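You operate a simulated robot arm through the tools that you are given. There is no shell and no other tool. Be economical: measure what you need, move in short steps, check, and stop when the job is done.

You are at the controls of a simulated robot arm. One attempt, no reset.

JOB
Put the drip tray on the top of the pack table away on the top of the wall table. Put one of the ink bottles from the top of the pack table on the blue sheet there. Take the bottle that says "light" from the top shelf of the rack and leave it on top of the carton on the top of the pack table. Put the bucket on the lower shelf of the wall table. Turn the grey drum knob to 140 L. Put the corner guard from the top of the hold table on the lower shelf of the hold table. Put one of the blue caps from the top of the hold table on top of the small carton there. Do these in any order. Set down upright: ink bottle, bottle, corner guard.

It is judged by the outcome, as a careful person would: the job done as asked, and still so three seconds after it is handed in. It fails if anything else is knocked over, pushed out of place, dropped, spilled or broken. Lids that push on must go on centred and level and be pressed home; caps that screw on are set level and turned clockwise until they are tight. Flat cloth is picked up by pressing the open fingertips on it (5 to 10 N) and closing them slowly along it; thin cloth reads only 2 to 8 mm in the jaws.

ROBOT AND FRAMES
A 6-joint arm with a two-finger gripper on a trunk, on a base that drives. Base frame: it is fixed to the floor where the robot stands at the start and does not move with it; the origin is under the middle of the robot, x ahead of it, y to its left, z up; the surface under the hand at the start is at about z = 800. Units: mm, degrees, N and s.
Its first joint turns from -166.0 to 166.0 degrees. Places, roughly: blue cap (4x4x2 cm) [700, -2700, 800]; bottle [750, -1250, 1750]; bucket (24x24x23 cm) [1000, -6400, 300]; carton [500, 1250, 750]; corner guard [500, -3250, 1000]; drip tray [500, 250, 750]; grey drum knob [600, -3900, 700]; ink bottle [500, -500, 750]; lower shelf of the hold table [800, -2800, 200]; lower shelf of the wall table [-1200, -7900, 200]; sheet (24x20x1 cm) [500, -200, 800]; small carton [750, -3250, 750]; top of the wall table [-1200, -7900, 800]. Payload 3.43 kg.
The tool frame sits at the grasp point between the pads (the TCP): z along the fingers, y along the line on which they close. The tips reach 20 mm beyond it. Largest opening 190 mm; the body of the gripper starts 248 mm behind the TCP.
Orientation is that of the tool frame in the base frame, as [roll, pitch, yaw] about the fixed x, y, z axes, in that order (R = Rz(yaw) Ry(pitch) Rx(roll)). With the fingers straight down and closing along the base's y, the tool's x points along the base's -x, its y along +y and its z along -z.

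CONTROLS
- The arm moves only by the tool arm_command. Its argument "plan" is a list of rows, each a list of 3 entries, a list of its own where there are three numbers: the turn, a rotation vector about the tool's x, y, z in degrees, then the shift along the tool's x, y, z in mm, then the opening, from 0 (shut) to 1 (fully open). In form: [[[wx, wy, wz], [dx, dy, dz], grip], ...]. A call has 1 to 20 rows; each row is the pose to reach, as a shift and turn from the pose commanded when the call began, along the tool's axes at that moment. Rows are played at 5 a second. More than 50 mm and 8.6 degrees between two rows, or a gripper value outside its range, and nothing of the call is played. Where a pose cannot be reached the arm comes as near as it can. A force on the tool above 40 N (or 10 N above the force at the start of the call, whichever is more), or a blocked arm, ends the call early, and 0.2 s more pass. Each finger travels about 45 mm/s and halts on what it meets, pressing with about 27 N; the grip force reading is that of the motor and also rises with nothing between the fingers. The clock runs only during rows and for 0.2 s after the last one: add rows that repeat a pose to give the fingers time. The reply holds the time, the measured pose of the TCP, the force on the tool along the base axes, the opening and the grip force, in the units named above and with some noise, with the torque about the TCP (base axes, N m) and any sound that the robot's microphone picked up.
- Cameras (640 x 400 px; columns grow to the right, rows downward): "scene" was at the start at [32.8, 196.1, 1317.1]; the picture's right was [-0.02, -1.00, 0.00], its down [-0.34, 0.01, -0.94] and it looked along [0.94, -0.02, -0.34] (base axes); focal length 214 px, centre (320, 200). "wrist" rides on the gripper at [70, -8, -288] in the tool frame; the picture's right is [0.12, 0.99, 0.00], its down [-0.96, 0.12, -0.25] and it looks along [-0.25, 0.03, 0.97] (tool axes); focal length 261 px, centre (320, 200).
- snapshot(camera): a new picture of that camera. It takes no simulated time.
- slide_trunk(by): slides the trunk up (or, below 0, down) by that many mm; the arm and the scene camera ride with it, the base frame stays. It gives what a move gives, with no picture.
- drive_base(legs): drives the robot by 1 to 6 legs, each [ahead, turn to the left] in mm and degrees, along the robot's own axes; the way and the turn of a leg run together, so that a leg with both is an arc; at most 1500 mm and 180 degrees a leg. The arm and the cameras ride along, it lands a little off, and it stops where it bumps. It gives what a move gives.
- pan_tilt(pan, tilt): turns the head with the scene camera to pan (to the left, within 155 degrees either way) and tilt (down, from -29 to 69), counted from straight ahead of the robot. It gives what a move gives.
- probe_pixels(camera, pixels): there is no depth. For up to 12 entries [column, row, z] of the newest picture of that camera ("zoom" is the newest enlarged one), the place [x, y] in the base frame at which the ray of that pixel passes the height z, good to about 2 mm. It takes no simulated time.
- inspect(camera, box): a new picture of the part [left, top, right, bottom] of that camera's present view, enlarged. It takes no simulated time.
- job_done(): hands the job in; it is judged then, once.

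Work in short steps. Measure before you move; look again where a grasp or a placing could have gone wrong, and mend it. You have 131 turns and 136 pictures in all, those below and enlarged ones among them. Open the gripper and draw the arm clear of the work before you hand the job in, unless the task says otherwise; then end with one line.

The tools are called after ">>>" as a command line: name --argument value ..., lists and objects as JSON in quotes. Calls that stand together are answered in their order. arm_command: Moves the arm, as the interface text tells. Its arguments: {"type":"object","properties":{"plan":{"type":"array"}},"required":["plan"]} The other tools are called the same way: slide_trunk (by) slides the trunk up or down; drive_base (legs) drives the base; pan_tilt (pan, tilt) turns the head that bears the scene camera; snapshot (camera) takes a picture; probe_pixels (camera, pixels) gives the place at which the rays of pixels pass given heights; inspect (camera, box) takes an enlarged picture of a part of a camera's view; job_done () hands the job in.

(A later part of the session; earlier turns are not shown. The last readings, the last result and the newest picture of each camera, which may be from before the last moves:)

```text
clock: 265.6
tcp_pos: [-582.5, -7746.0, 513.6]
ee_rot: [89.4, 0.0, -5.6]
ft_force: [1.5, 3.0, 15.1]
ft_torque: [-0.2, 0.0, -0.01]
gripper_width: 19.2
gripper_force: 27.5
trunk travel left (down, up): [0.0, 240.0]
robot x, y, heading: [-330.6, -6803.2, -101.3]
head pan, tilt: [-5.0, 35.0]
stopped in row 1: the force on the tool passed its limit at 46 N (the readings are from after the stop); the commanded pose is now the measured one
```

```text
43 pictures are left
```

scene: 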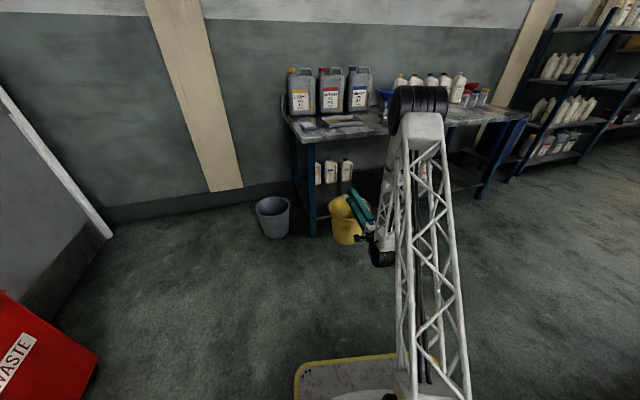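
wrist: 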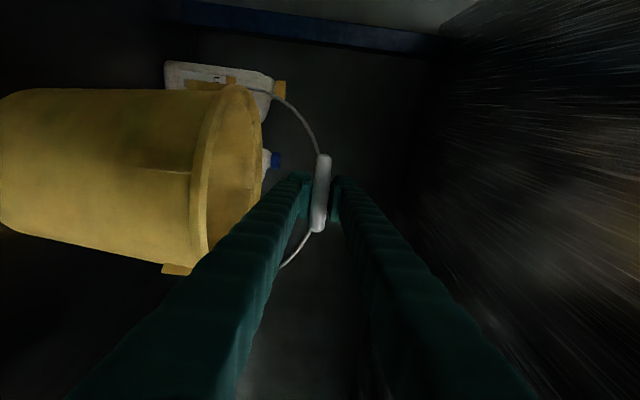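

The bucket stands on the shelf (firm contact at 513). I ease up 2 mm, open, and retreat with the base.

>>> arm_command --plan '[[[0, 0, 0], [0, 2, 0], 0.04], [[0, 0, 0], [0, 2, 0], 0.15], [[0, 0, 0], [0, 2, 0], 0.22], [[0, 0, 0], [0, 2, 0], 0.3], [[0, 0, 0], [0, 2, 0], 0.3]]'

>>> drive_base --legs '[[-90, 0]]'

>>> snapshot --camera "wrist"

```text
clock: 266.8
tcp_pos: [-584.3, -7744.7, 513.2]
ee_rot: [89.6, 0.0, -5.5]
ft_force: [0.5, 0.1, -1.2]
ft_torque: [-0.03, 0.02, -0.02]
gripper_width: 57.6
gripper_force: 0.7
trunk travel left (down, up): [0.0, 240.0]
robot x, y, heading: [-334.2, -6805.7, -101.2]
head pan, tilt: [-5.0, 35.0]
```

```text
clock: 267.9
tcp_pos: [-566.7, -7657.0, 514.3]
ee_rot: [89.6, -0.1, -5.7]
ft_force: [0.5, -1.0, 0.3]
ft_torque: [-0.04, 0.01, -0.01]
gripper_width: 57.2
gripper_force: 0.5
trunk travel left (down, up): [0.0, 240.0]
robot x, y, heading: [-314.3, -6715.7, -101.4]
head pan, tilt: [-5.0, 35.0]
```

```text
42 pictures are left
```

wrist: 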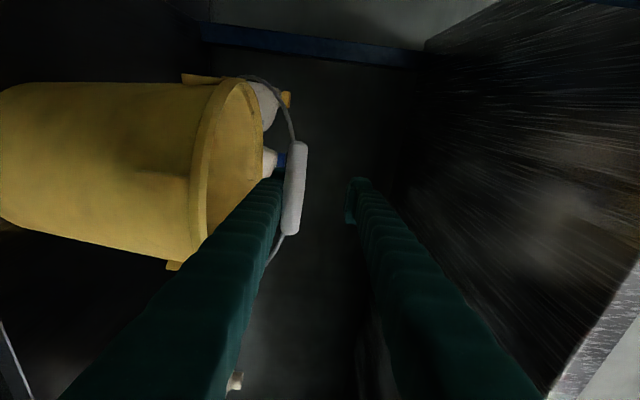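

The bucket may have been pulled along with the fingers. I look from the scene camera before moving any further.

>>> inspect --camera "scene" --box '[260, 150, 400, 300]'

>>> inspect --camera "wrist" --box '[180, 60, 380, 280]'

```text
2.67 times, centred on (330, 225) of scene
```

zoom: 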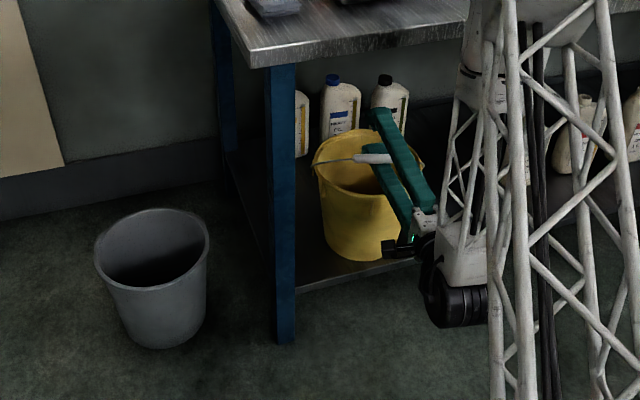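

```text
1.82 times, centred on (280, 170) of wrist
```

zoom: 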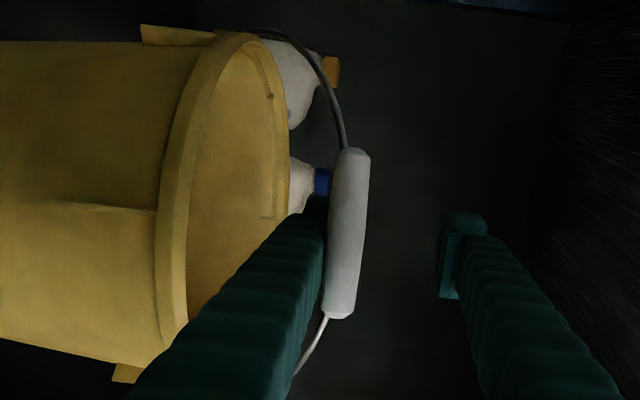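

The bail tube is resting on the lower finger; the bucket itself is upright on the shelf. I drive forward again to take the tube, so that I can fold it down under control.

>>> drive_base --legs '[[55, 0]]'

>>> inspect --camera "wrist" --box '[180, 60, 380, 280]'

```text
clock: 268.8
tcp_pos: [-577.3, -7709.2, 513.0]
ee_rot: [89.6, 0.1, -5.6]
ft_force: [0.4, -0.4, -0.6]
ft_torque: [0.03, -0.02, 0.01]
gripper_width: 57.1
gripper_force: 0.5
trunk travel left (down, up): [0.0, 240.0]
robot x, y, heading: [-321.6, -6767.3, -101.2]
head pan, tilt: [-5.0, 35.0]
```

```text
1.82 times, centred on (280, 170) of wrist
```

zoom: 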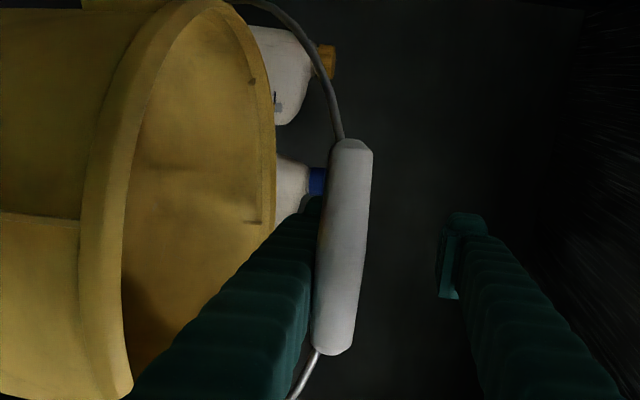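

The steep bail locked against the ribbed finger. If I lower the arm about 36 mm, the bail lies flatter and will slide off; then I retreat.

>>> arm_command --plan '[[[0, 0, 0], [0, -10, 0], 0.3], [[0, 0, 0], [0, -20, 0], 0.3], [[0, 0, 0], [0, -30, 0], 0.3], [[0, 0, 0], [0, -36, 0], 0.3], [[0, 0, 0], [0, -36, 0], 0.3]]'

>>> snapshot --camera "wrist"

```text
clock: 270.0
tcp_pos: [-576.2, -7710.1, 476.0]
ee_rot: [89.6, 0.0, -5.6]
ft_force: [-0.6, 0.4, -0.8]
ft_torque: [-0.08, 0.03, 0.06]
gripper_width: 57.2
gripper_force: 0.2
trunk travel left (down, up): [0.0, 240.0]
robot x, y, heading: [-324.3, -6763.7, -101.4]
head pan, tilt: [-5.0, 35.0]
```

```text
38 pictures are left
```

wrist: 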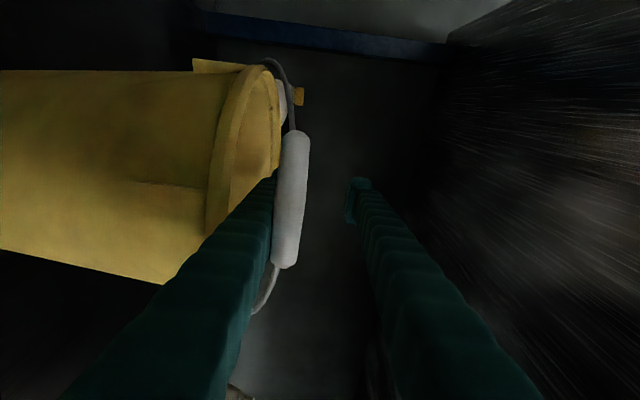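

The bail is now shallow on the finger. I retreat 130 mm and check the bucket from the scene camera.

>>> drive_base --legs '[[-200, 0]]'

>>> inspect --camera "scene" --box '[260, 130, 400, 280]'

```text
clock: 271.6
tcp_pos: [-539.8, -7514.4, 476.8]
ee_rot: [89.6, 0.1, -5.7]
ft_force: [0.1, 0.0, -0.6]
ft_torque: [-0.01, 0.02, -0.02]
gripper_width: 57.1
gripper_force: 0.4
trunk travel left (down, up): [0.0, 240.0]
robot x, y, heading: [-283.1, -6572.2, -101.4]
head pan, tilt: [-5.0, 35.0]
```

```text
2.67 times, centred on (330, 205) of scene
```

zoom: 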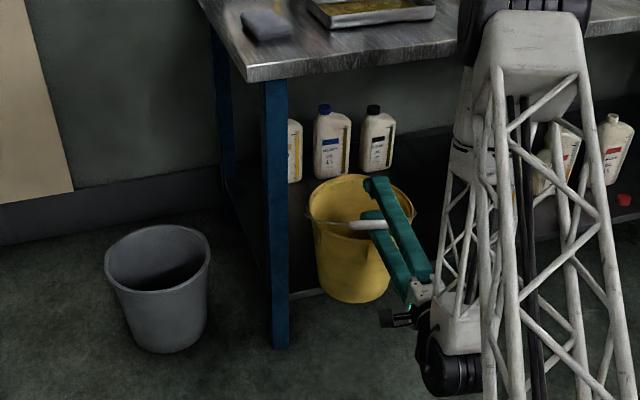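

The bucket came along and now stands near the shelf's edge. The tube is at the finger ends, so I check whether I can grip it again to lift the bucket back in.

>>> inspect --camera "wrist" --box '[180, 60, 380, 280]'

```text
1.82 times, centred on (280, 170) of wrist
```

zoom: 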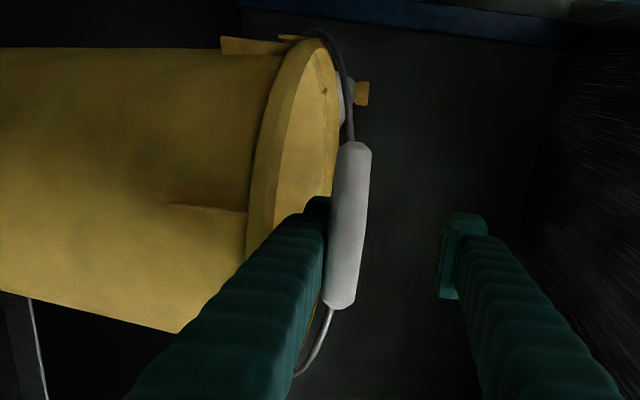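

The tube lies about 47 mm behind the pads. I close on it, then swing the bail up with small arm and base steps.

>>> arm_command --plan '[[[0, 0, 0], [0, 0, 0], 0.22], [[0, 0, 0], [0, 0, 0], 0.14], [[0, 0, 0], [0, 0, 0], 0.06], [[0, 0, 0], [0, 0, 0], 0.0], [[0, 0, 0], [0, 0, 0], 0.0], [[0, 0, 0], [0, 0, 0], 0.0]]'

>>> inspect --camera "wrist" --box '[180, 60, 380, 280]'

```text
clock: 273.0
tcp_pos: [-540.5, -7515.1, 477.6]
ee_rot: [89.6, 0.0, -5.8]
ft_force: [-0.1, -0.5, -0.2]
ft_torque: [-0.03, 0.02, 0.01]
gripper_width: 0.1
gripper_force: 26.9
trunk travel left (down, up): [0.0, 240.0]
robot x, y, heading: [-282.3, -6574.0, -101.6]
head pan, tilt: [-5.0, 35.0]
```

```text
1.82 times, centred on (280, 170) of wrist
```

zoom: 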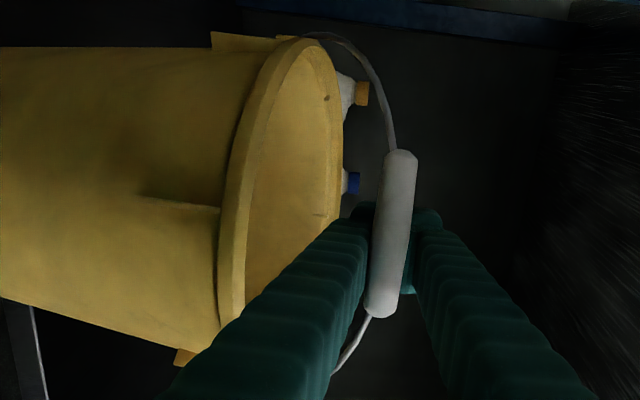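

The closed fingers now cage the tube. I drive forward 60 mm to bring it above the ears, then lift.

>>> drive_base --legs '[[60, 0]]'

>>> arm_command --plan '[[[0, 0, 0], [0, 10, 0], 0.0], [[0, 0, 0], [0, 20, 0], 0.0], [[0, 0, 0], [0, 30, 0], 0.0], [[0, 0, 0], [0, 40, 0], 0.0], [[0, 0, 0], [0, 50, 0], 0.0], [[0, 0, 0], [0, 60, 0], 0.0], [[0, 0, 0], [0, 60, 0], 0.0]]'

>>> snapshot --camera "wrist"

>>> inspect --camera "scene" --box '[260, 130, 400, 280]'

```text
clock: 274.0
tcp_pos: [-553.1, -7574.8, 476.9]
ee_rot: [89.6, 0.0, -5.8]
ft_force: [-0.4, 0.2, 0.0]
ft_torque: [-0.06, 0.01, -0.03]
gripper_width: 0.0
gripper_force: 27.4
trunk travel left (down, up): [0.0, 240.0]
robot x, y, heading: [-295.5, -6629.5, -101.4]
head pan, tilt: [-5.0, 35.0]
```

```text
clock: 275.6
tcp_pos: [-551.2, -7573.7, 537.5]
ee_rot: [89.6, 0.0, -5.8]
ft_force: [-0.2, -0.4, -3.1]
ft_torque: [-0.22, 0.11, -0.01]
gripper_width: 0.0
gripper_force: 27.3
trunk travel left (down, up): [0.0, 240.0]
robot x, y, heading: [-297.4, -6631.9, -101.3]
head pan, tilt: [-5.0, 35.0]
```

```text
34 pictures are left
```

wrist: 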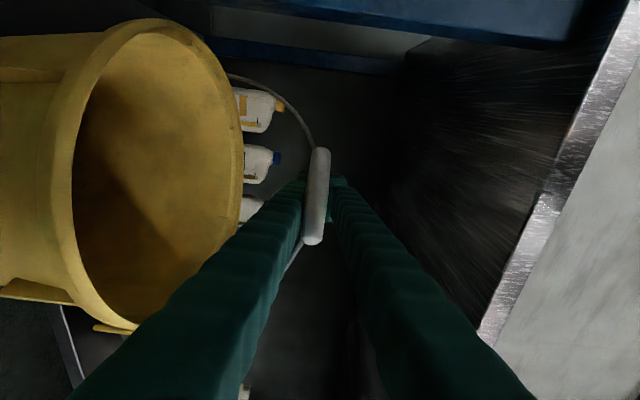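

```text
2.67 times, centred on (330, 205) of scene
```

zoom: 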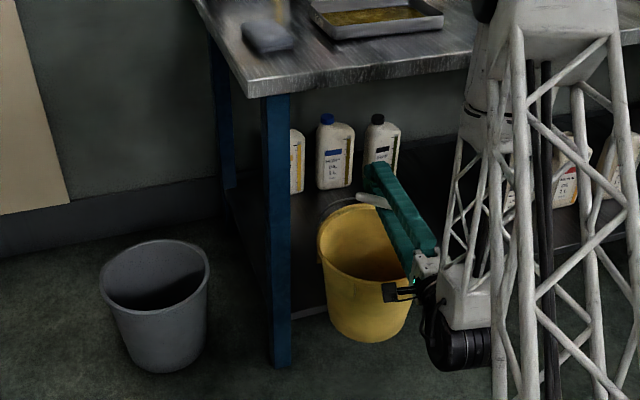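

The bucket is hanging again (3.1 N) but tilted a bit. I raise it 45 mm more and look.

>>> arm_command --plan '[[[0, 0, 0], [0, 12, 0], 0.0], [[0, 0, 0], [0, 24, 0], 0.0], [[0, 0, 0], [0, 36, 0], 0.0], [[0, 0, 0], [0, 45, 0], 0.0], [[0, 0, 0], [0, 45, 0], 0.0], [[0, 0, 0], [0, 45, 0], 0.0], [[0, 0, 0], [0, 45, 0], 0.0], [[0, 0, 0], [0, 45, 0], 0.0]]'

>>> snapshot --camera "wrist"

```text
clock: 277.4
tcp_pos: [-552.5, -7573.4, 582.8]
ee_rot: [89.6, -0.1, -5.7]
ft_force: [-0.3, -0.1, -2.6]
ft_torque: [-0.18, 0.05, -0.04]
gripper_width: 0.1
gripper_force: 27.1
trunk travel left (down, up): [0.0, 240.0]
robot x, y, heading: [-296.3, -6633.7, -101.4]
head pan, tilt: [-5.0, 35.0]
```

```text
32 pictures are left
```

wrist: 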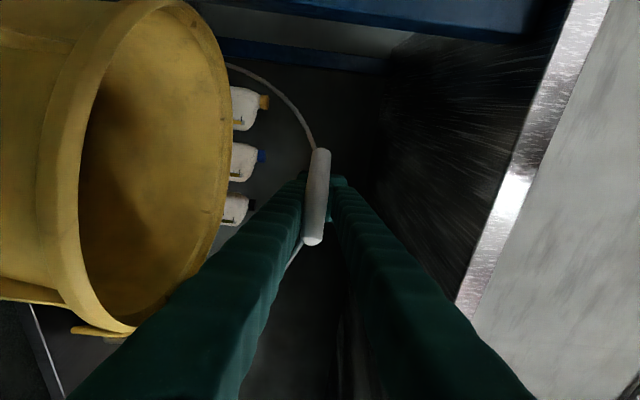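

It hangs freely. I drive 250 mm in so that the bucket stands well inside the shelf, then lower towards contact.

>>> drive_base --legs '[[250, 0]]'

>>> arm_command --plan '[[[0, 0, 0], [0, -15, 0], 0.0], [[0, 0, 0], [0, -30, 0], 0.0], [[0, 0, 0], [0, -45, 0], 0.0], [[0, 0, 0], [0, -55, 0], 0.0], [[0, 0, 0], [0, -60, 0], 0.0], [[0, 0, 0], [0, -64, 0], 0.0]]'

>>> inspect --camera "scene" --box '[260, 150, 420, 320]'

```text
clock: 279.2
tcp_pos: [-601.0, -7817.7, 582.9]
ee_rot: [89.6, 0.1, -5.8]
ft_force: [-0.3, 0.3, -3.0]
ft_torque: [-0.2, 0.08, 0.0]
gripper_width: 0.0
gripper_force: 27.4
trunk travel left (down, up): [0.0, 240.0]
robot x, y, heading: [-341.0, -6878.1, -101.5]
head pan, tilt: [-5.0, 35.0]
```

```text
clock: 280.6
tcp_pos: [-601.6, -7817.9, 518.1]
ee_rot: [89.6, 0.0, -5.8]
ft_force: [1.5, 0.9, 0.1]
ft_torque: [0.01, -0.01, -0.03]
gripper_width: 0.0
gripper_force: 26.6
trunk travel left (down, up): [0.0, 240.0]
robot x, y, heading: [-348.5, -6881.0, -101.4]
head pan, tilt: [-5.0, 35.0]
```

```text
2.35 times, centred on (340, 235) of scene
```

zoom: 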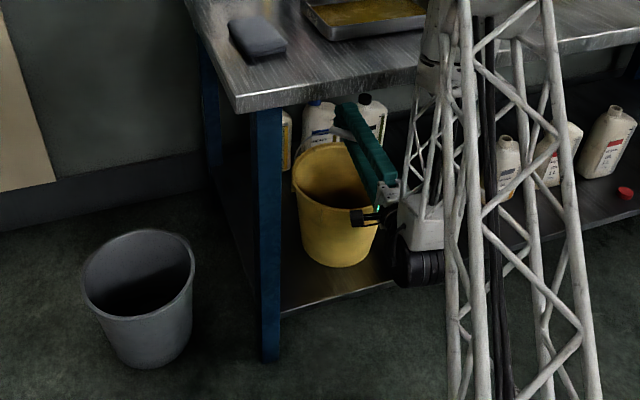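

The bucket stands inside the shelf edge with the weight off. I nudge the tube 25 mm past upright (away from me), then open.

>>> arm_command --plan '[[[0, 0, 0], [0, -2, 10], 0.0], [[0, 0, 0], [0, -4, 25], 0.0], [[0, 0, 0], [0, -4, 25], 0.1], [[0, 0, 0], [0, -4, 25], 0.2], [[0, 0, 0], [0, -4, 25], 0.3], [[0, 0, 0], [0, -4, 25], 0.3]]'

>>> snapshot --camera "wrist"

```text
clock: 282.0
tcp_pos: [-606.0, -7844.3, 515.9]
ee_rot: [89.6, 0.0, -5.8]
ft_force: [0.6, 0.1, -0.1]
ft_torque: [0.02, -0.02, -0.02]
gripper_width: 57.0
gripper_force: 0.1
trunk travel left (down, up): [0.0, 240.0]
robot x, y, heading: [-344.2, -6876.5, -101.4]
head pan, tilt: [-5.0, 35.0]
```

```text
30 pictures are left
```

wrist: 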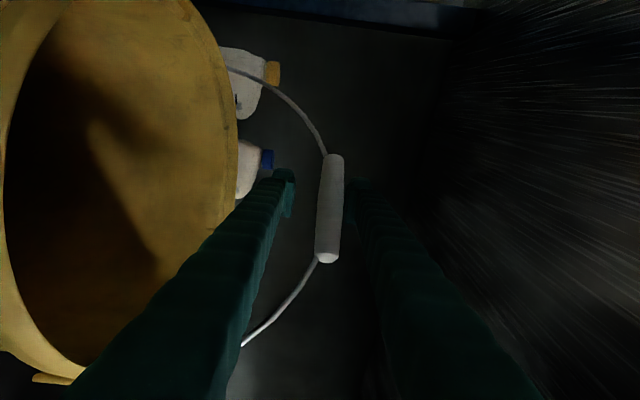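

The bail stands up by itself, free of the lower finger. I centre on it, open wider and retreat 250 mm.

>>> arm_command --plan '[[[0, 0, 0], [0, 3, 0], 0.36], [[0, 0, 0], [0, 6, 0], 0.45], [[0, 0, 0], [0, 6, 0], 0.5], [[0, 0, 0], [0, 6, 0], 0.5]]'

>>> drive_base --legs '[[-280, 0]]'

>>> snapshot --camera "wrist"

>>> inspect --camera "scene" --box '[260, 110, 420, 280]'

```text
clock: 283.0
tcp_pos: [-604.2, -7843.1, 521.1]
ee_rot: [89.6, 0.0, -5.9]
ft_force: [0.4, 0.7, -0.6]
ft_torque: [0.01, 0.0, 0.0]
gripper_width: 95.4
gripper_force: 0.1
trunk travel left (down, up): [0.0, 240.0]
robot x, y, heading: [-345.5, -6871.9, -101.4]
head pan, tilt: [-5.0, 35.0]
```

```text
clock: 285.0
tcp_pos: [-552.2, -7565.3, 521.7]
ee_rot: [89.6, 0.0, -6.1]
ft_force: [-0.6, 0.6, -1.0]
ft_torque: [0.02, -0.02, 0.02]
gripper_width: 95.1
gripper_force: 0.0
trunk travel left (down, up): [0.0, 240.0]
robot x, y, heading: [-286.9, -6602.6, -101.8]
head pan, tilt: [-5.0, 35.0]
```

```text
29 pictures are left
```

wrist: 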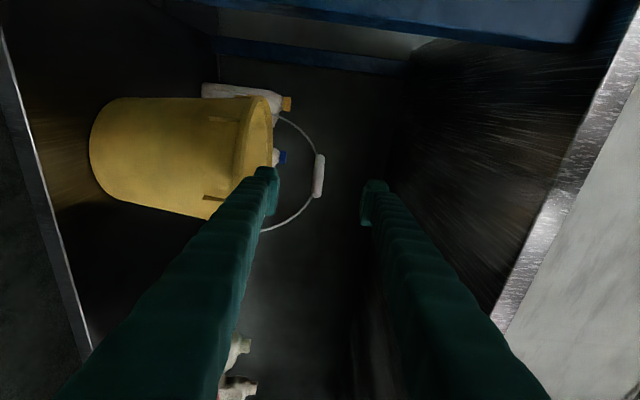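

```text
2.35 times, centred on (340, 195) of scene
```

zoom: 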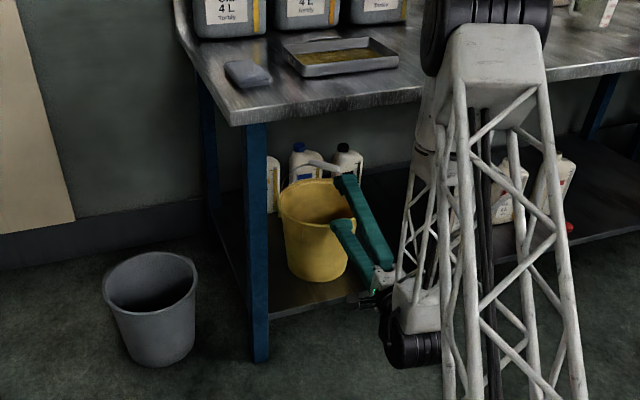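

The bucket stands well inside the lower shelf and I am clear of it. Now I raise the trunk and the arm for the drive to the drums.

>>> slide_trunk --by 240

>>> drive_base --legs '[[-340, 0]]'

>>> arm_command --plan '[[[0, 0, 0], [0, 40, 0], 0.5], [[0, 0, 0], [0, 80, 0], 0.5], [[0, 0, 0], [0, 120, 0], 0.5], [[0, 0, 0], [0, 160, 0], 0.5], [[0, 0, 0], [0, 200, 0], 0.5], [[0, 0, 0], [0, 240, 0], 0.5], [[0, 0, 0], [0, 280, 0], 0.5], [[0, 0, 0], [0, 320, 0], 0.5], [[0, 0, 0], [0, 360, 0], 0.5], [[0, 0, 0], [0, 400, 0], 0.5], [[0, 0, 0], [0, 400, 0], 0.5]]'

```text
clock: 286.7
tcp_pos: [-552.6, -7563.7, 693.4]
ee_rot: [90.6, -0.1, -6.1]
ft_force: [-1.4, -11.3, -23.7]
ft_torque: [0.87, -0.13, 0.0]
gripper_width: 80.4
gripper_force: 0.0
trunk travel left (down, up): [-183.0, 57.0]
robot x, y, heading: [-287.9, -6599.9, -101.7]
head pan, tilt: [-5.0, 35.0]
stopped: the force on the tool passed its limit at 51 N (the readings are from after the stop); the commanded pose is now the measured one
```

```text
clock: 289.0
tcp_pos: [-481.2, -7225.0, 698.3]
ee_rot: [90.3, -0.1, -6.0]
ft_force: [0.1, -0.8, -0.2]
ft_torque: [0.01, -0.01, 0.03]
gripper_width: 95.2
gripper_force: 0.1
trunk travel left (down, up): [-183.0, 57.0]
robot x, y, heading: [-217.6, -6260.0, -101.5]
head pan, tilt: [-5.0, 35.0]
```

```text
clock: 291.4
tcp_pos: [-481.0, -7226.2, 1098.3]
ee_rot: [90.3, -0.1, -6.0]
ft_force: [0.4, -0.4, 0.4]
ft_torque: [0.01, 0.0, -0.01]
gripper_width: 95.2
gripper_force: 0.1
trunk travel left (down, up): [-183.0, 57.0]
robot x, y, heading: [-216.4, -6259.9, -101.5]
head pan, tilt: [-5.0, 35.0]
```

The finger tips touched the underside of the table top. I check the tray and the goods on the wall table before going on.

>>> inspect --camera "scene" --box '[270, 80, 470, 240]'

>>> drive_base --legs '[[0, 100], [0, 97], [1300, 0], [1100, 0], [0, -97]]'

>>> pan_tilt --pan -8 --tilt 30

>>> snapshot --camera "scene"

```text
2.50 times, centred on (370, 160) of scene
```

zoom: 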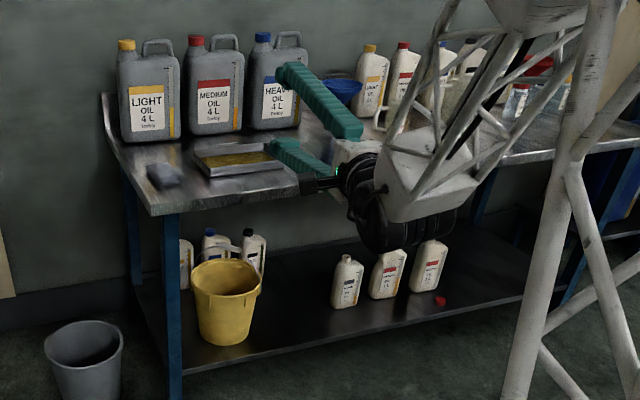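

```text
clock: 316.2
tcp_pos: [636.7, -3966.3, 1098.6]
ee_rot: [90.2, 0.0, 92.3]
ft_force: [0.3, -0.5, -0.9]
ft_torque: [0.01, 0.0, 0.01]
gripper_width: 95.1
gripper_force: 0.2
trunk travel left (down, up): [-183.0, 57.0]
robot x, y, heading: [-359.4, -3846.5, -3.4]
head pan, tilt: [-5.0, 35.0]
```

```text
clock: 316.8
tcp_pos: [637.4, -3967.0, 1099.6]
ee_rot: [90.3, -0.1, 92.4]
ft_force: [0.0, -0.4, 0.6]
ft_torque: [0.01, 0.01, -0.04]
gripper_width: 94.9
gripper_force: 0.0
trunk travel left (down, up): [-183.0, 57.0]
robot x, y, heading: [-358.5, -3845.9, -3.3]
head pan, tilt: [-8.0, 30.0]
```

```text
26 pictures are left
```

scene: 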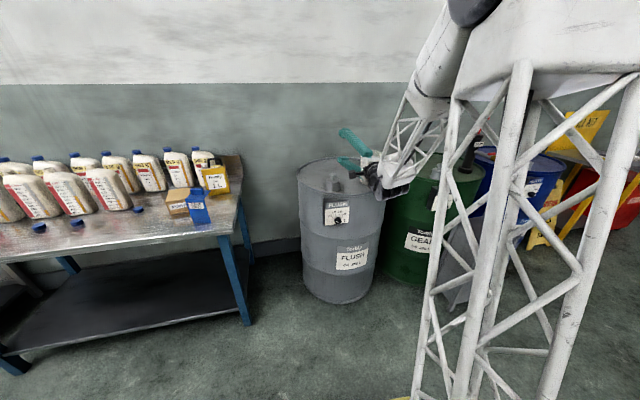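

The tray, bucket and table goods are all well. The grey FLUSH drum has its knob plate at (338,215); I enlarge it.

>>> inspect --camera "scene" --box '[310, 185, 366, 245]'

>>> probe_pixels --camera "scene" --pixels '[[338, 218, 700], [338, 218, 750], [298, 185, 850], [385, 185, 850], [338, 303, 0], [305, 290, 0], [370, 290, 0]]'

```text
6.67 times, centred on (338, 215) of scene
```

zoom: 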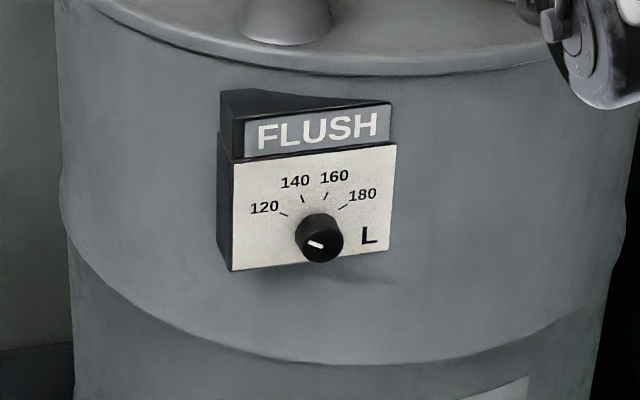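

```text
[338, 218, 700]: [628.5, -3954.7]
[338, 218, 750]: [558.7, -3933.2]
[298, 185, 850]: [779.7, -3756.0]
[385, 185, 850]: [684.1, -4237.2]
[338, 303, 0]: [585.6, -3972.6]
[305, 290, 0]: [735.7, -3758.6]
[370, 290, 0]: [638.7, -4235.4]
```

The pointer seems to be at or below 120. I back off 160 mm, turn +1.9°, and lower the level tool in front of the knob (z≈750).

>>> drive_base --legs '[[-170, 0], [0, 1.9]]'

>>> slide_trunk --by -183

>>> arm_command --plan '[[[0, -1, 0], [0, -35, 0], 0.42], [[0, -2, 0], [0, -70, 0], 0.36], [[0, -3, 0], [0, -105, 0], 0.32], [[0, -4, 0], [0, -140, 0], 0.32], [[0, -4, 0], [0, -165, 0], 0.32], [[0, -4, 0], [0, -165, 0], 0.32]]'

>>> snapshot --camera "wrist"

```text
clock: 318.7
tcp_pos: [467.9, -3920.5, 1098.3]
ee_rot: [90.2, 0.0, 94.4]
ft_force: [0.5, -0.2, 0.2]
ft_torque: [-0.02, 0.02, 0.02]
gripper_width: 94.8
gripper_force: 0.1
trunk travel left (down, up): [-183.0, 57.0]
robot x, y, heading: [-532.2, -3837.0, -1.1]
head pan, tilt: [-8.0, 30.0]
```

```text
clock: 320.7
tcp_pos: [467.2, -3920.2, 916.1]
ee_rot: [90.3, -0.1, 94.5]
ft_force: [-0.9, -0.2, -0.4]
ft_torque: [-0.02, 0.03, -0.03]
gripper_width: 94.9
gripper_force: 0.0
trunk travel left (down, up): [0.0, 240.0]
robot x, y, heading: [-528.5, -3840.9, -1.1]
head pan, tilt: [-8.0, 30.0]
```

```text
clock: 322.1
tcp_pos: [462.6, -3939.7, 754.4]
ee_rot: [90.4, -0.1, 92.6]
ft_force: [0.0, -1.0, -0.3]
ft_torque: [-0.01, 0.01, 0.02]
gripper_width: 60.8
gripper_force: 0.0
out of reach, approached as far as the arm can: row 3, 4, 5, 6
trunk travel left (down, up): [0.0, 240.0]
robot x, y, heading: [-529.7, -3838.6, -1.1]
head pan, tilt: [-8.0, 30.0]
```

```text
24 pictures are left
```

wrist: 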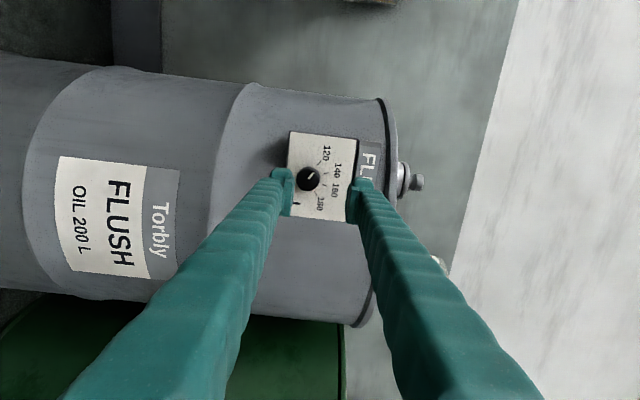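

The knob is at (309,179), almost on the tool axis. I enlarge it to read the pointer and find its size.

>>> inspect --camera "wrist" --box '[280, 125, 360, 225]'

```text
4.00 times, centred on (320, 175) of wrist
```

zoom: 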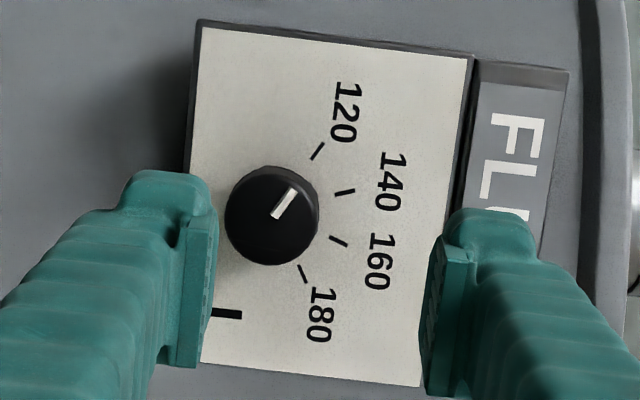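

The pointer stands at 120; the 140 tick is about 38° clockwise. I drive 95 mm, centre on the knob (4 mm left, 19 mm down) and pre-turn the wrist by -19°.

>>> drive_base --legs '[[93, 0]]'

>>> arm_command --plan '[[[0, 0, -6], [2, -8, 0], 0.32], [[0, 0, -13], [4, -16, 0], 0.32], [[0, 0, -19], [4, -19, 0], 0.32], [[0, 0, -19], [4, -19, 0], 0.32]]'

>>> inspect --camera "wrist" --box '[240, 110, 400, 260]'

```text
clock: 323.2
tcp_pos: [530.9, -3940.5, 749.4]
ee_rot: [90.9, -0.2, 92.6]
ft_force: [0.3, -0.1, 0.1]
ft_torque: [0.0, -0.01, 0.02]
gripper_width: 60.7
gripper_force: 0.1
trunk travel left (down, up): [0.0, 240.0]
robot x, y, heading: [-459.0, -3838.7, -1.2]
head pan, tilt: [-8.0, 30.0]
stopped in leg 1: the force on the tool passed its limit at 187 N (the readings are from after the stop); the commanded pose is now the measured one
```

```text
clock: 324.2
tcp_pos: [529.9, -3939.1, 732.3]
ee_rot: [90.9, 18.9, 93.0]
ft_force: [0.0, 0.0, -0.5]
ft_torque: [-0.01, 0.0, 0.02]
gripper_width: 61.0
gripper_force: 0.0
trunk travel left (down, up): [0.0, 240.0]
robot x, y, heading: [-458.2, -3838.8, -1.1]
head pan, tilt: [-8.0, 30.0]
```

```text
2.67 times, centred on (320, 185) of wrist
```

zoom: 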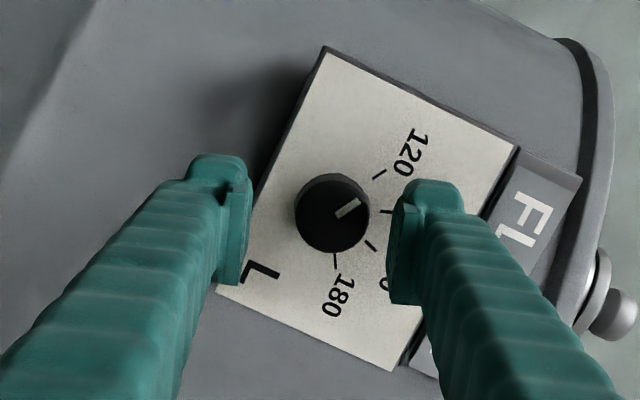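

The finger had met the plate, so the knob is nearer than I thought: its face is at TCP depth now. I shift +8/+5 mm to centre on it and close gently.

>>> arm_command --plan '[[[0, 0, 0], [4, 3, -3], 0.32], [[0, 0, 0], [7.5, 5, -3], 0.32], [[0, 0, 0], [7.5, 5, -3], 0.26], [[0, 0, 0], [7.5, 5, -3], 0.2], [[0, 0, 0], [7.5, 5, -3], 0.14], [[0, 0, 0], [7.5, 5, -3], 0.1], [[0, 0, 0], [7.5, 5, -3], 0.1]]'

>>> inspect --camera "wrist" --box '[240, 110, 400, 260]'

```text
clock: 325.8
tcp_pos: [526.1, -3930.9, 733.5]
ee_rot: [90.8, 18.8, 93.5]
ft_force: [-0.6, -1.7, -0.4]
ft_torque: [0.02, -0.03, 0.03]
gripper_width: 19.0
gripper_force: 0.2
trunk travel left (down, up): [0.0, 240.0]
robot x, y, heading: [-455.3, -3835.0, -1.0]
head pan, tilt: [-8.0, 30.0]
```

```text
2.67 times, centred on (320, 185) of wrist
```

zoom: 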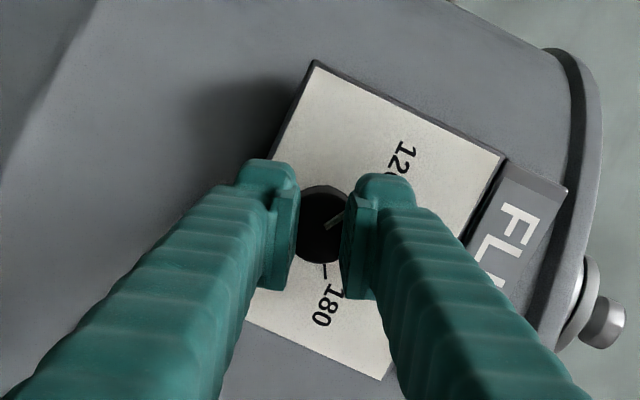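

The knob was still beyond the tips (only the label block had been touched). I open to 45 mm, re-centre, and drive 36 mm forward.

>>> arm_command --plan '[[[0, 0, 0], [0, 0, -3], 0.16], [[0, 0, 0], [-5, 1, -3], 0.24], [[0, 0, 0], [-8.8, 1.8, 0], 0.24], [[0, 0, 0], [-8.8, 1.8, 0], 0.24]]'

>>> drive_base --legs '[[34, 0]]'

>>> inspect --camera "wrist" --box '[240, 110, 400, 260]'

```text
clock: 326.8
tcp_pos: [525.8, -3938.2, 737.5]
ee_rot: [90.9, 18.8, 93.0]
ft_force: [0.2, -0.4, -0.2]
ft_torque: [0.02, 0.0, 0.0]
gripper_width: 45.2
gripper_force: 0.0
trunk travel left (down, up): [0.0, 240.0]
robot x, y, heading: [-457.7, -3838.7, -1.2]
head pan, tilt: [-8.0, 30.0]
```

```text
clock: 327.8
tcp_pos: [556.3, -3938.4, 736.5]
ee_rot: [91.0, 18.7, 93.1]
ft_force: [-7.1, 0.5, 2.1]
ft_torque: [-0.01, -0.29, 0.02]
gripper_width: 47.2
gripper_force: 1.1
trunk travel left (down, up): [0.0, 240.0]
robot x, y, heading: [-428.7, -3840.3, -1.3]
head pan, tilt: [-8.0, 30.0]
stopped in leg 1: the force on the tool passed its limit at 60 N (the readings are from after the stop); the commanded pose is now the measured one
```

```text
2.67 times, centred on (320, 185) of wrist
```

zoom: 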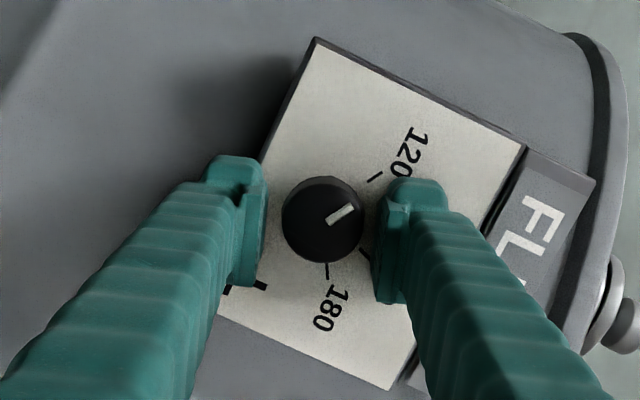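

The tips just touch the plate with the knob between them. I ease back 3 mm, and close on the knob.

>>> arm_command --plan '[[[0, 0, 0], [1, 0, -3], 0.24], [[0, 0, 0], [3, 1, -4], 0.22], [[0, 0, 0], [3, 1, -4], 0.18], [[0, 0, 0], [3, 1, -4], 0.14], [[0, 0, 0], [3, 1, -4], 0.1], [[0, 0, 0], [3, 1, -4], 0.1], [[0, 0, 0], [3, 1, -4], 0.1]]'

```text
clock: 329.4
tcp_pos: [553.3, -3934.7, 735.8]
ee_rot: [91.2, 18.8, 93.2]
ft_force: [2.9, 1.0, 0.5]
ft_torque: [0.03, -0.01, 0.02]
gripper_width: 34.5
gripper_force: 45.5
trunk travel left (down, up): [0.0, 240.0]
robot x, y, heading: [-428.1, -3839.5, -1.2]
head pan, tilt: [-8.0, 30.0]
```

Gripped at 34.5 mm. I turn clockwise by 38° about the tool axis.

>>> arm_command --plan '[[[0, 0, 5], [3, 1, 0], 0.1], [[0, 0, 10], [3, 1, 0], 0.1], [[0, 0, 15], [3, 1, 0], 0.1], [[0, 0, 20], [3, 1, 0], 0.1], [[0, 0, 25], [3, 1, 0], 0.1], [[0, 0, 30], [3, 1, 0], 0.1], [[0, 0, 35], [3, 1, 0], 0.1], [[0, 0, 38], [3, 1, 0], 0.1], [[0, 0, 38], [3, 1, 0], 0.1]]'

>>> arm_command --plan '[[[0, 0, 0], [0, 0, 0], 0.14], [[0, 0, 0], [0, 0, 0], 0.24], [[0, 0, 0], [0, 0, 0], 0.26], [[0, 0, 0], [0, 0, -10], 0.26], [[0, 0, 0], [0, 0, -20], 0.26]]'

>>> inspect --camera "wrist" --box '[270, 135, 370, 235]'

```text
clock: 331.4
tcp_pos: [551.8, -3931.8, 735.4]
ee_rot: [91.2, -19.3, 92.6]
ft_force: [8.6, -18.7, -19.7]
ft_torque: [-0.03, 0.12, -0.19]
gripper_width: 34.1
gripper_force: 45.5
trunk travel left (down, up): [0.0, 240.0]
robot x, y, heading: [-426.2, -3837.7, -1.2]
head pan, tilt: [-8.0, 30.0]
```

```text
clock: 332.6
tcp_pos: [531.6, -3933.0, 737.0]
ee_rot: [91.1, -19.1, 92.4]
ft_force: [0.2, 1.0, -0.4]
ft_torque: [-0.02, -0.04, -0.01]
gripper_width: 49.5
gripper_force: 0.0
trunk travel left (down, up): [0.0, 240.0]
robot x, y, heading: [-427.4, -3839.8, -1.2]
head pan, tilt: [-8.0, 30.0]
```

```text
4.00 times, centred on (320, 185) of wrist
```

zoom: 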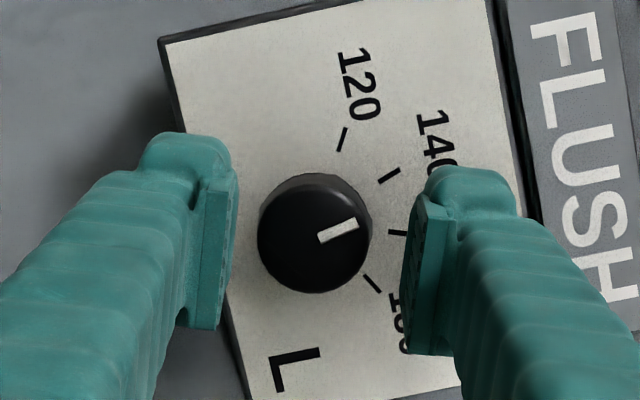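

The pointer reads 21.5° in this view against 35.5° for the 140 tick, so it is 14° too far. I re-grip and turn back 14°.

>>> arm_command --plan '[[[0, 0, 0], [0, 0, 10], 0.26], [[0, 0, 0], [0, 0, 20], 0.26], [[0, 0, 0], [0, 0, 20], 0.2], [[0, 0, 0], [0, 0, 20], 0.12], [[0, 0, 0], [0, 0, 20], 0.1], [[0, 0, 0], [0, 0, 20], 0.1], [[0, 0, -5], [0, 0, 20], 0.1], [[0, 0, -10], [0, 0, 20], 0.1], [[0, 0, -14], [0, 0, 20], 0.1], [[0, 0, -14], [0, 0, 20], 0.1], [[0, 0, -14], [0, 0, 20], 0.14], [[0, 0, -14], [0, 0, 20], 0.22], [[0, 0, -14], [0, 0, 20], 0.28], [[0, 0, -14], [0, 0, 8], 0.28], [[0, 0, -14], [0, 0, -5], 0.28]]'

>>> inspect --camera "wrist" --box '[270, 135, 370, 235]'

```text
clock: 335.8
tcp_pos: [526.1, -3933.1, 735.9]
ee_rot: [91.1, -5.2, 92.7]
ft_force: [-1.0, -0.2, 0.6]
ft_torque: [0.02, -0.04, 0.02]
gripper_width: 53.3
gripper_force: 0.0
trunk travel left (down, up): [0.0, 240.0]
robot x, y, heading: [-430.0, -3838.5, -1.2]
head pan, tilt: [-8.0, 30.0]
```

```text
4.00 times, centred on (320, 185) of wrist
```

zoom: 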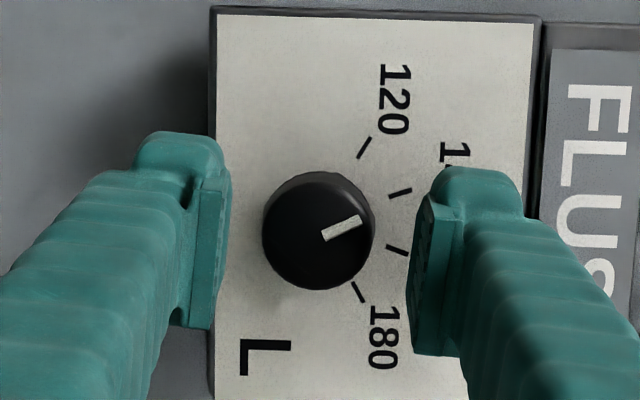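

The pointer is now 24° against 19.5° for the tick. I make a last +4.5° correction, then withdraw 60 mm.

>>> arm_command --plan '[[[0, 0, 0], [0, 0, 12], 0.28], [[0, 0, 0], [0, 0, 25], 0.26], [[0, 0, 0], [0, 0, 25], 0.18], [[0, 0, 0], [0, 0, 25], 0.12], [[0, 0, 0], [0, 0, 25], 0.1], [[0, 0, 0], [0, 0, 25], 0.1], [[0, 0, 2.5], [0, 0, 25], 0.1], [[0, 0, 4.5], [0, 0, 25], 0.1], [[0, 0, 4.5], [0, 0, 25], 0.1], [[0, 0, 4.5], [0, 0, 25], 0.14], [[0, 0, 4.5], [0, 0, 25], 0.22], [[0, 0, 4.5], [0, 0, 25], 0.28], [[0, 0, 4.5], [0, 0, 12], 0.28], [[0, 0, 4.5], [0, 0, -5], 0.28]]'

>>> inspect --camera "wrist" --box '[270, 135, 370, 235]'

>>> drive_base --legs '[[-300, 0]]'

>>> pan_tilt --pan 40 --tilt 30

>>> snapshot --camera "scene"

```text
clock: 338.8
tcp_pos: [523.1, -3932.4, 736.5]
ee_rot: [91.1, -9.7, 92.7]
ft_force: [-0.6, -0.1, -0.7]
ft_torque: [0.02, -0.01, 0.01]
gripper_width: 52.9
gripper_force: 0.1
trunk travel left (down, up): [0.0, 240.0]
robot x, y, heading: [-426.9, -3843.1, -1.1]
head pan, tilt: [-8.0, 30.0]
```

```text
4.00 times, centred on (320, 185) of wrist
```

zoom: 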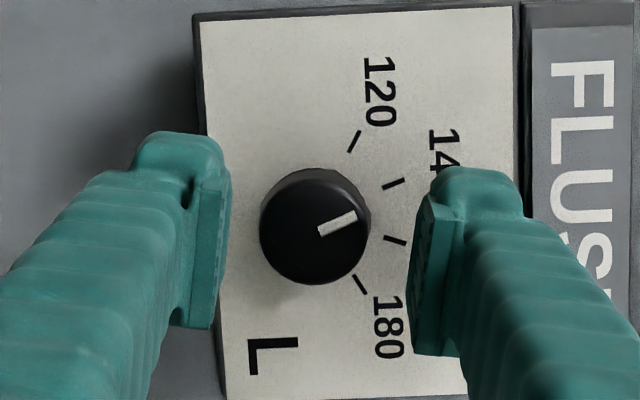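

```text
clock: 340.8
tcp_pos: [225.0, -3925.8, 737.1]
ee_rot: [91.0, -9.8, 92.8]
ft_force: [0.3, 0.3, 0.0]
ft_torque: [0.01, 0.0, -0.06]
gripper_width: 53.2
gripper_force: 0.0
trunk travel left (down, up): [0.0, 240.0]
robot x, y, heading: [-724.3, -3832.8, -1.0]
head pan, tilt: [-8.0, 30.0]
```

```text
clock: 342.0
tcp_pos: [224.8, -3925.5, 737.2]
ee_rot: [91.1, -9.7, 92.7]
ft_force: [-0.4, -0.8, 0.4]
ft_torque: [0.02, 0.02, -0.01]
gripper_width: 53.1
gripper_force: 0.0
trunk travel left (down, up): [0.0, 240.0]
robot x, y, heading: [-724.3, -3834.4, -0.8]
head pan, tilt: [40.0, 30.0]
```

```text
16 pictures are left
```

scene: 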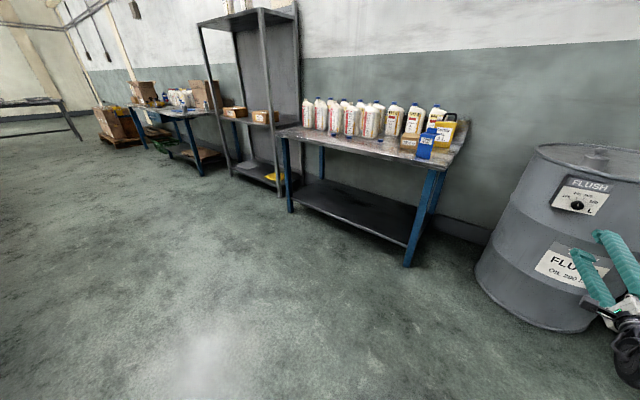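

The knob pointer now lies on the 140 tick. Next is the hold table: I turn the tool down and raise it, then drive there.

>>> arm_command --plan '[[[7.5, -0.6, -0.6], [4, 25, -8], 0.3], [[15, -1.3, -1.3], [8, 50, -16], 0.3], [[22.4, -1.9, -1.9], [12, 74, -24], 0.3], [[29.9, -2.5, -2.5], [17, 99, -32], 0.3], [[37.4, -3.2, -3.2], [21, 123, -40], 0.3], [[44.9, -3.8, -3.8], [25, 148, -48], 0.3], [[52.4, -4.4, -4.4], [29, 173, -56], 0.3], [[59.9, -5.1, -5.1], [33, 197, -64], 0.3], [[67.3, -5.7, -5.7], [37, 222, -72], 0.3], [[74.8, -6.3, -6.3], [42, 247, -80], 0.3], [[82.3, -7, -7], [46, 271, -90], 0.3], [[89.8, -7.6, -7.6], [50, 296, -100], 0.3], [[89.8, -7.6, -7.6], [50, 296, -100], 0.3]]'

>>> slide_trunk --by 140

>>> drive_base --legs '[[0, 90], [760, 0], [0, -90], [350, 0]]'

>>> pan_tilt --pan -5 --tilt 40

>>> snapshot --camera "scene"

>>> snapshot --camera "wrist"

```text
clock: 344.8
tcp_pos: [129.6, -3930.2, 1038.1]
ee_rot: [-178.9, 0.0, 92.8]
ft_force: [-0.1, 0.1, -0.8]
ft_torque: [0.03, 0.07, -0.01]
gripper_width: 56.9
gripper_force: 0.0
trunk travel left (down, up): [0.0, 240.0]
robot x, y, heading: [-722.1, -3833.9, -1.2]
head pan, tilt: [40.0, 30.0]
```

```text
clock: 346.4
tcp_pos: [129.6, -3932.2, 1178.2]
ee_rot: [-179.0, 0.0, 93.0]
ft_force: [-0.6, -1.2, -0.2]
ft_torque: [-0.02, 0.02, 0.0]
gripper_width: 56.9
gripper_force: 0.1
trunk travel left (down, up): [-140.0, 100.0]
robot x, y, heading: [-722.6, -3835.1, -0.9]
head pan, tilt: [40.0, 30.0]
```

```text
clock: 360.4
tcp_pos: [497.9, -3212.2, 1178.4]
ee_rot: [-179.0, 0.1, 91.6]
ft_force: [0.8, -0.6, 0.5]
ft_torque: [0.0, -0.07, 0.01]
gripper_width: 57.2
gripper_force: 0.0
trunk travel left (down, up): [-140.0, 100.0]
robot x, y, heading: [-350.9, -3098.7, -2.3]
head pan, tilt: [40.0, 30.0]
```

```text
clock: 361.5
tcp_pos: [497.6, -3212.6, 1179.1]
ee_rot: [-179.0, -0.1, 91.5]
ft_force: [-1.6, 0.9, 0.5]
ft_torque: [0.0, 0.02, -0.01]
gripper_width: 56.8
gripper_force: 0.2
trunk travel left (down, up): [-140.0, 100.0]
robot x, y, heading: [-350.8, -3092.7, -2.2]
head pan, tilt: [-5.0, 40.0]
```

```text
15 pictures are left
```

scene: 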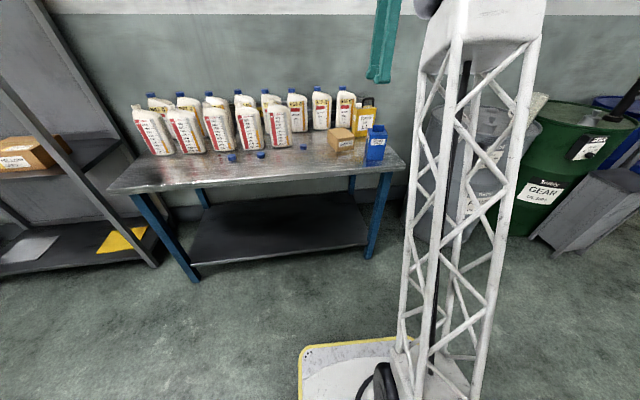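

```text
14 pictures are left
```

wrist: 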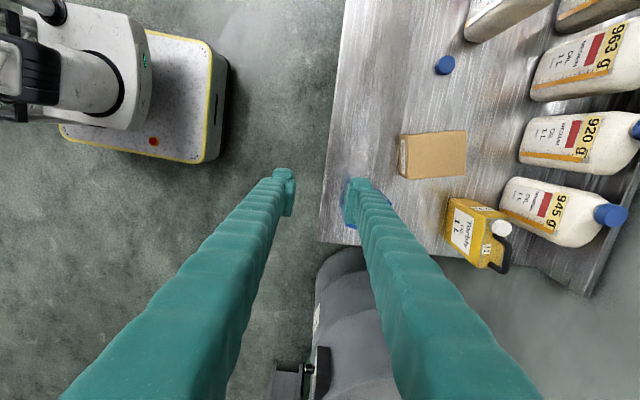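

The blue corner guard is under the right finger near (350,205); a cap is at (445,65) and the small carton at (433,155). I enlarge the scene view and probe.

>>> inspect --camera "scene" --box '[280, 110, 400, 190]'

>>> probe_pixels --camera "wrist" --pixels '[[445, 65, 820], [402, 138, 900], [466, 132, 900], [402, 178, 900], [466, 175, 900], [343, 222, 900], [322, 240, 800], [345, 10, 800]]'

>>> probe_pixels --camera "scene" --pixels '[[366, 166, 800], [382, 161, 800], [303, 148, 820], [232, 159, 820], [335, 151, 800], [225, 236, 200], [310, 224, 200], [200, 262, 200], [365, 240, 200]]'

```text
5.00 times, centred on (340, 150) of scene
```

zoom: 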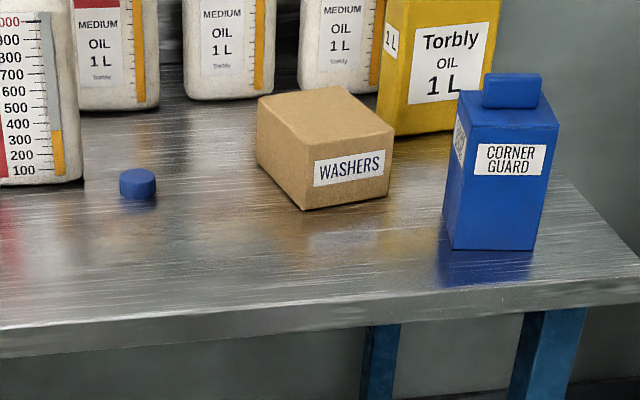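

```text
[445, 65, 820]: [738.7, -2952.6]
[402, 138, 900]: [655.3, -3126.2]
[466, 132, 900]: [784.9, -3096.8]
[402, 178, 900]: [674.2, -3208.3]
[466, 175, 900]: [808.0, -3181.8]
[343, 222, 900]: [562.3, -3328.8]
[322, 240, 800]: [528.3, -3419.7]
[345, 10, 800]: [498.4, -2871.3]
```

```text
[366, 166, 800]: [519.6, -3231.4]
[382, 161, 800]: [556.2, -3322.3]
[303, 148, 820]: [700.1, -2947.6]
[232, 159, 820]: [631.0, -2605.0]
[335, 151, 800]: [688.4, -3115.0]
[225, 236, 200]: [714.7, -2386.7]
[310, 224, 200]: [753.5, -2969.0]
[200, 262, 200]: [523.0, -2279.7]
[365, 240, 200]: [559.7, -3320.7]
```

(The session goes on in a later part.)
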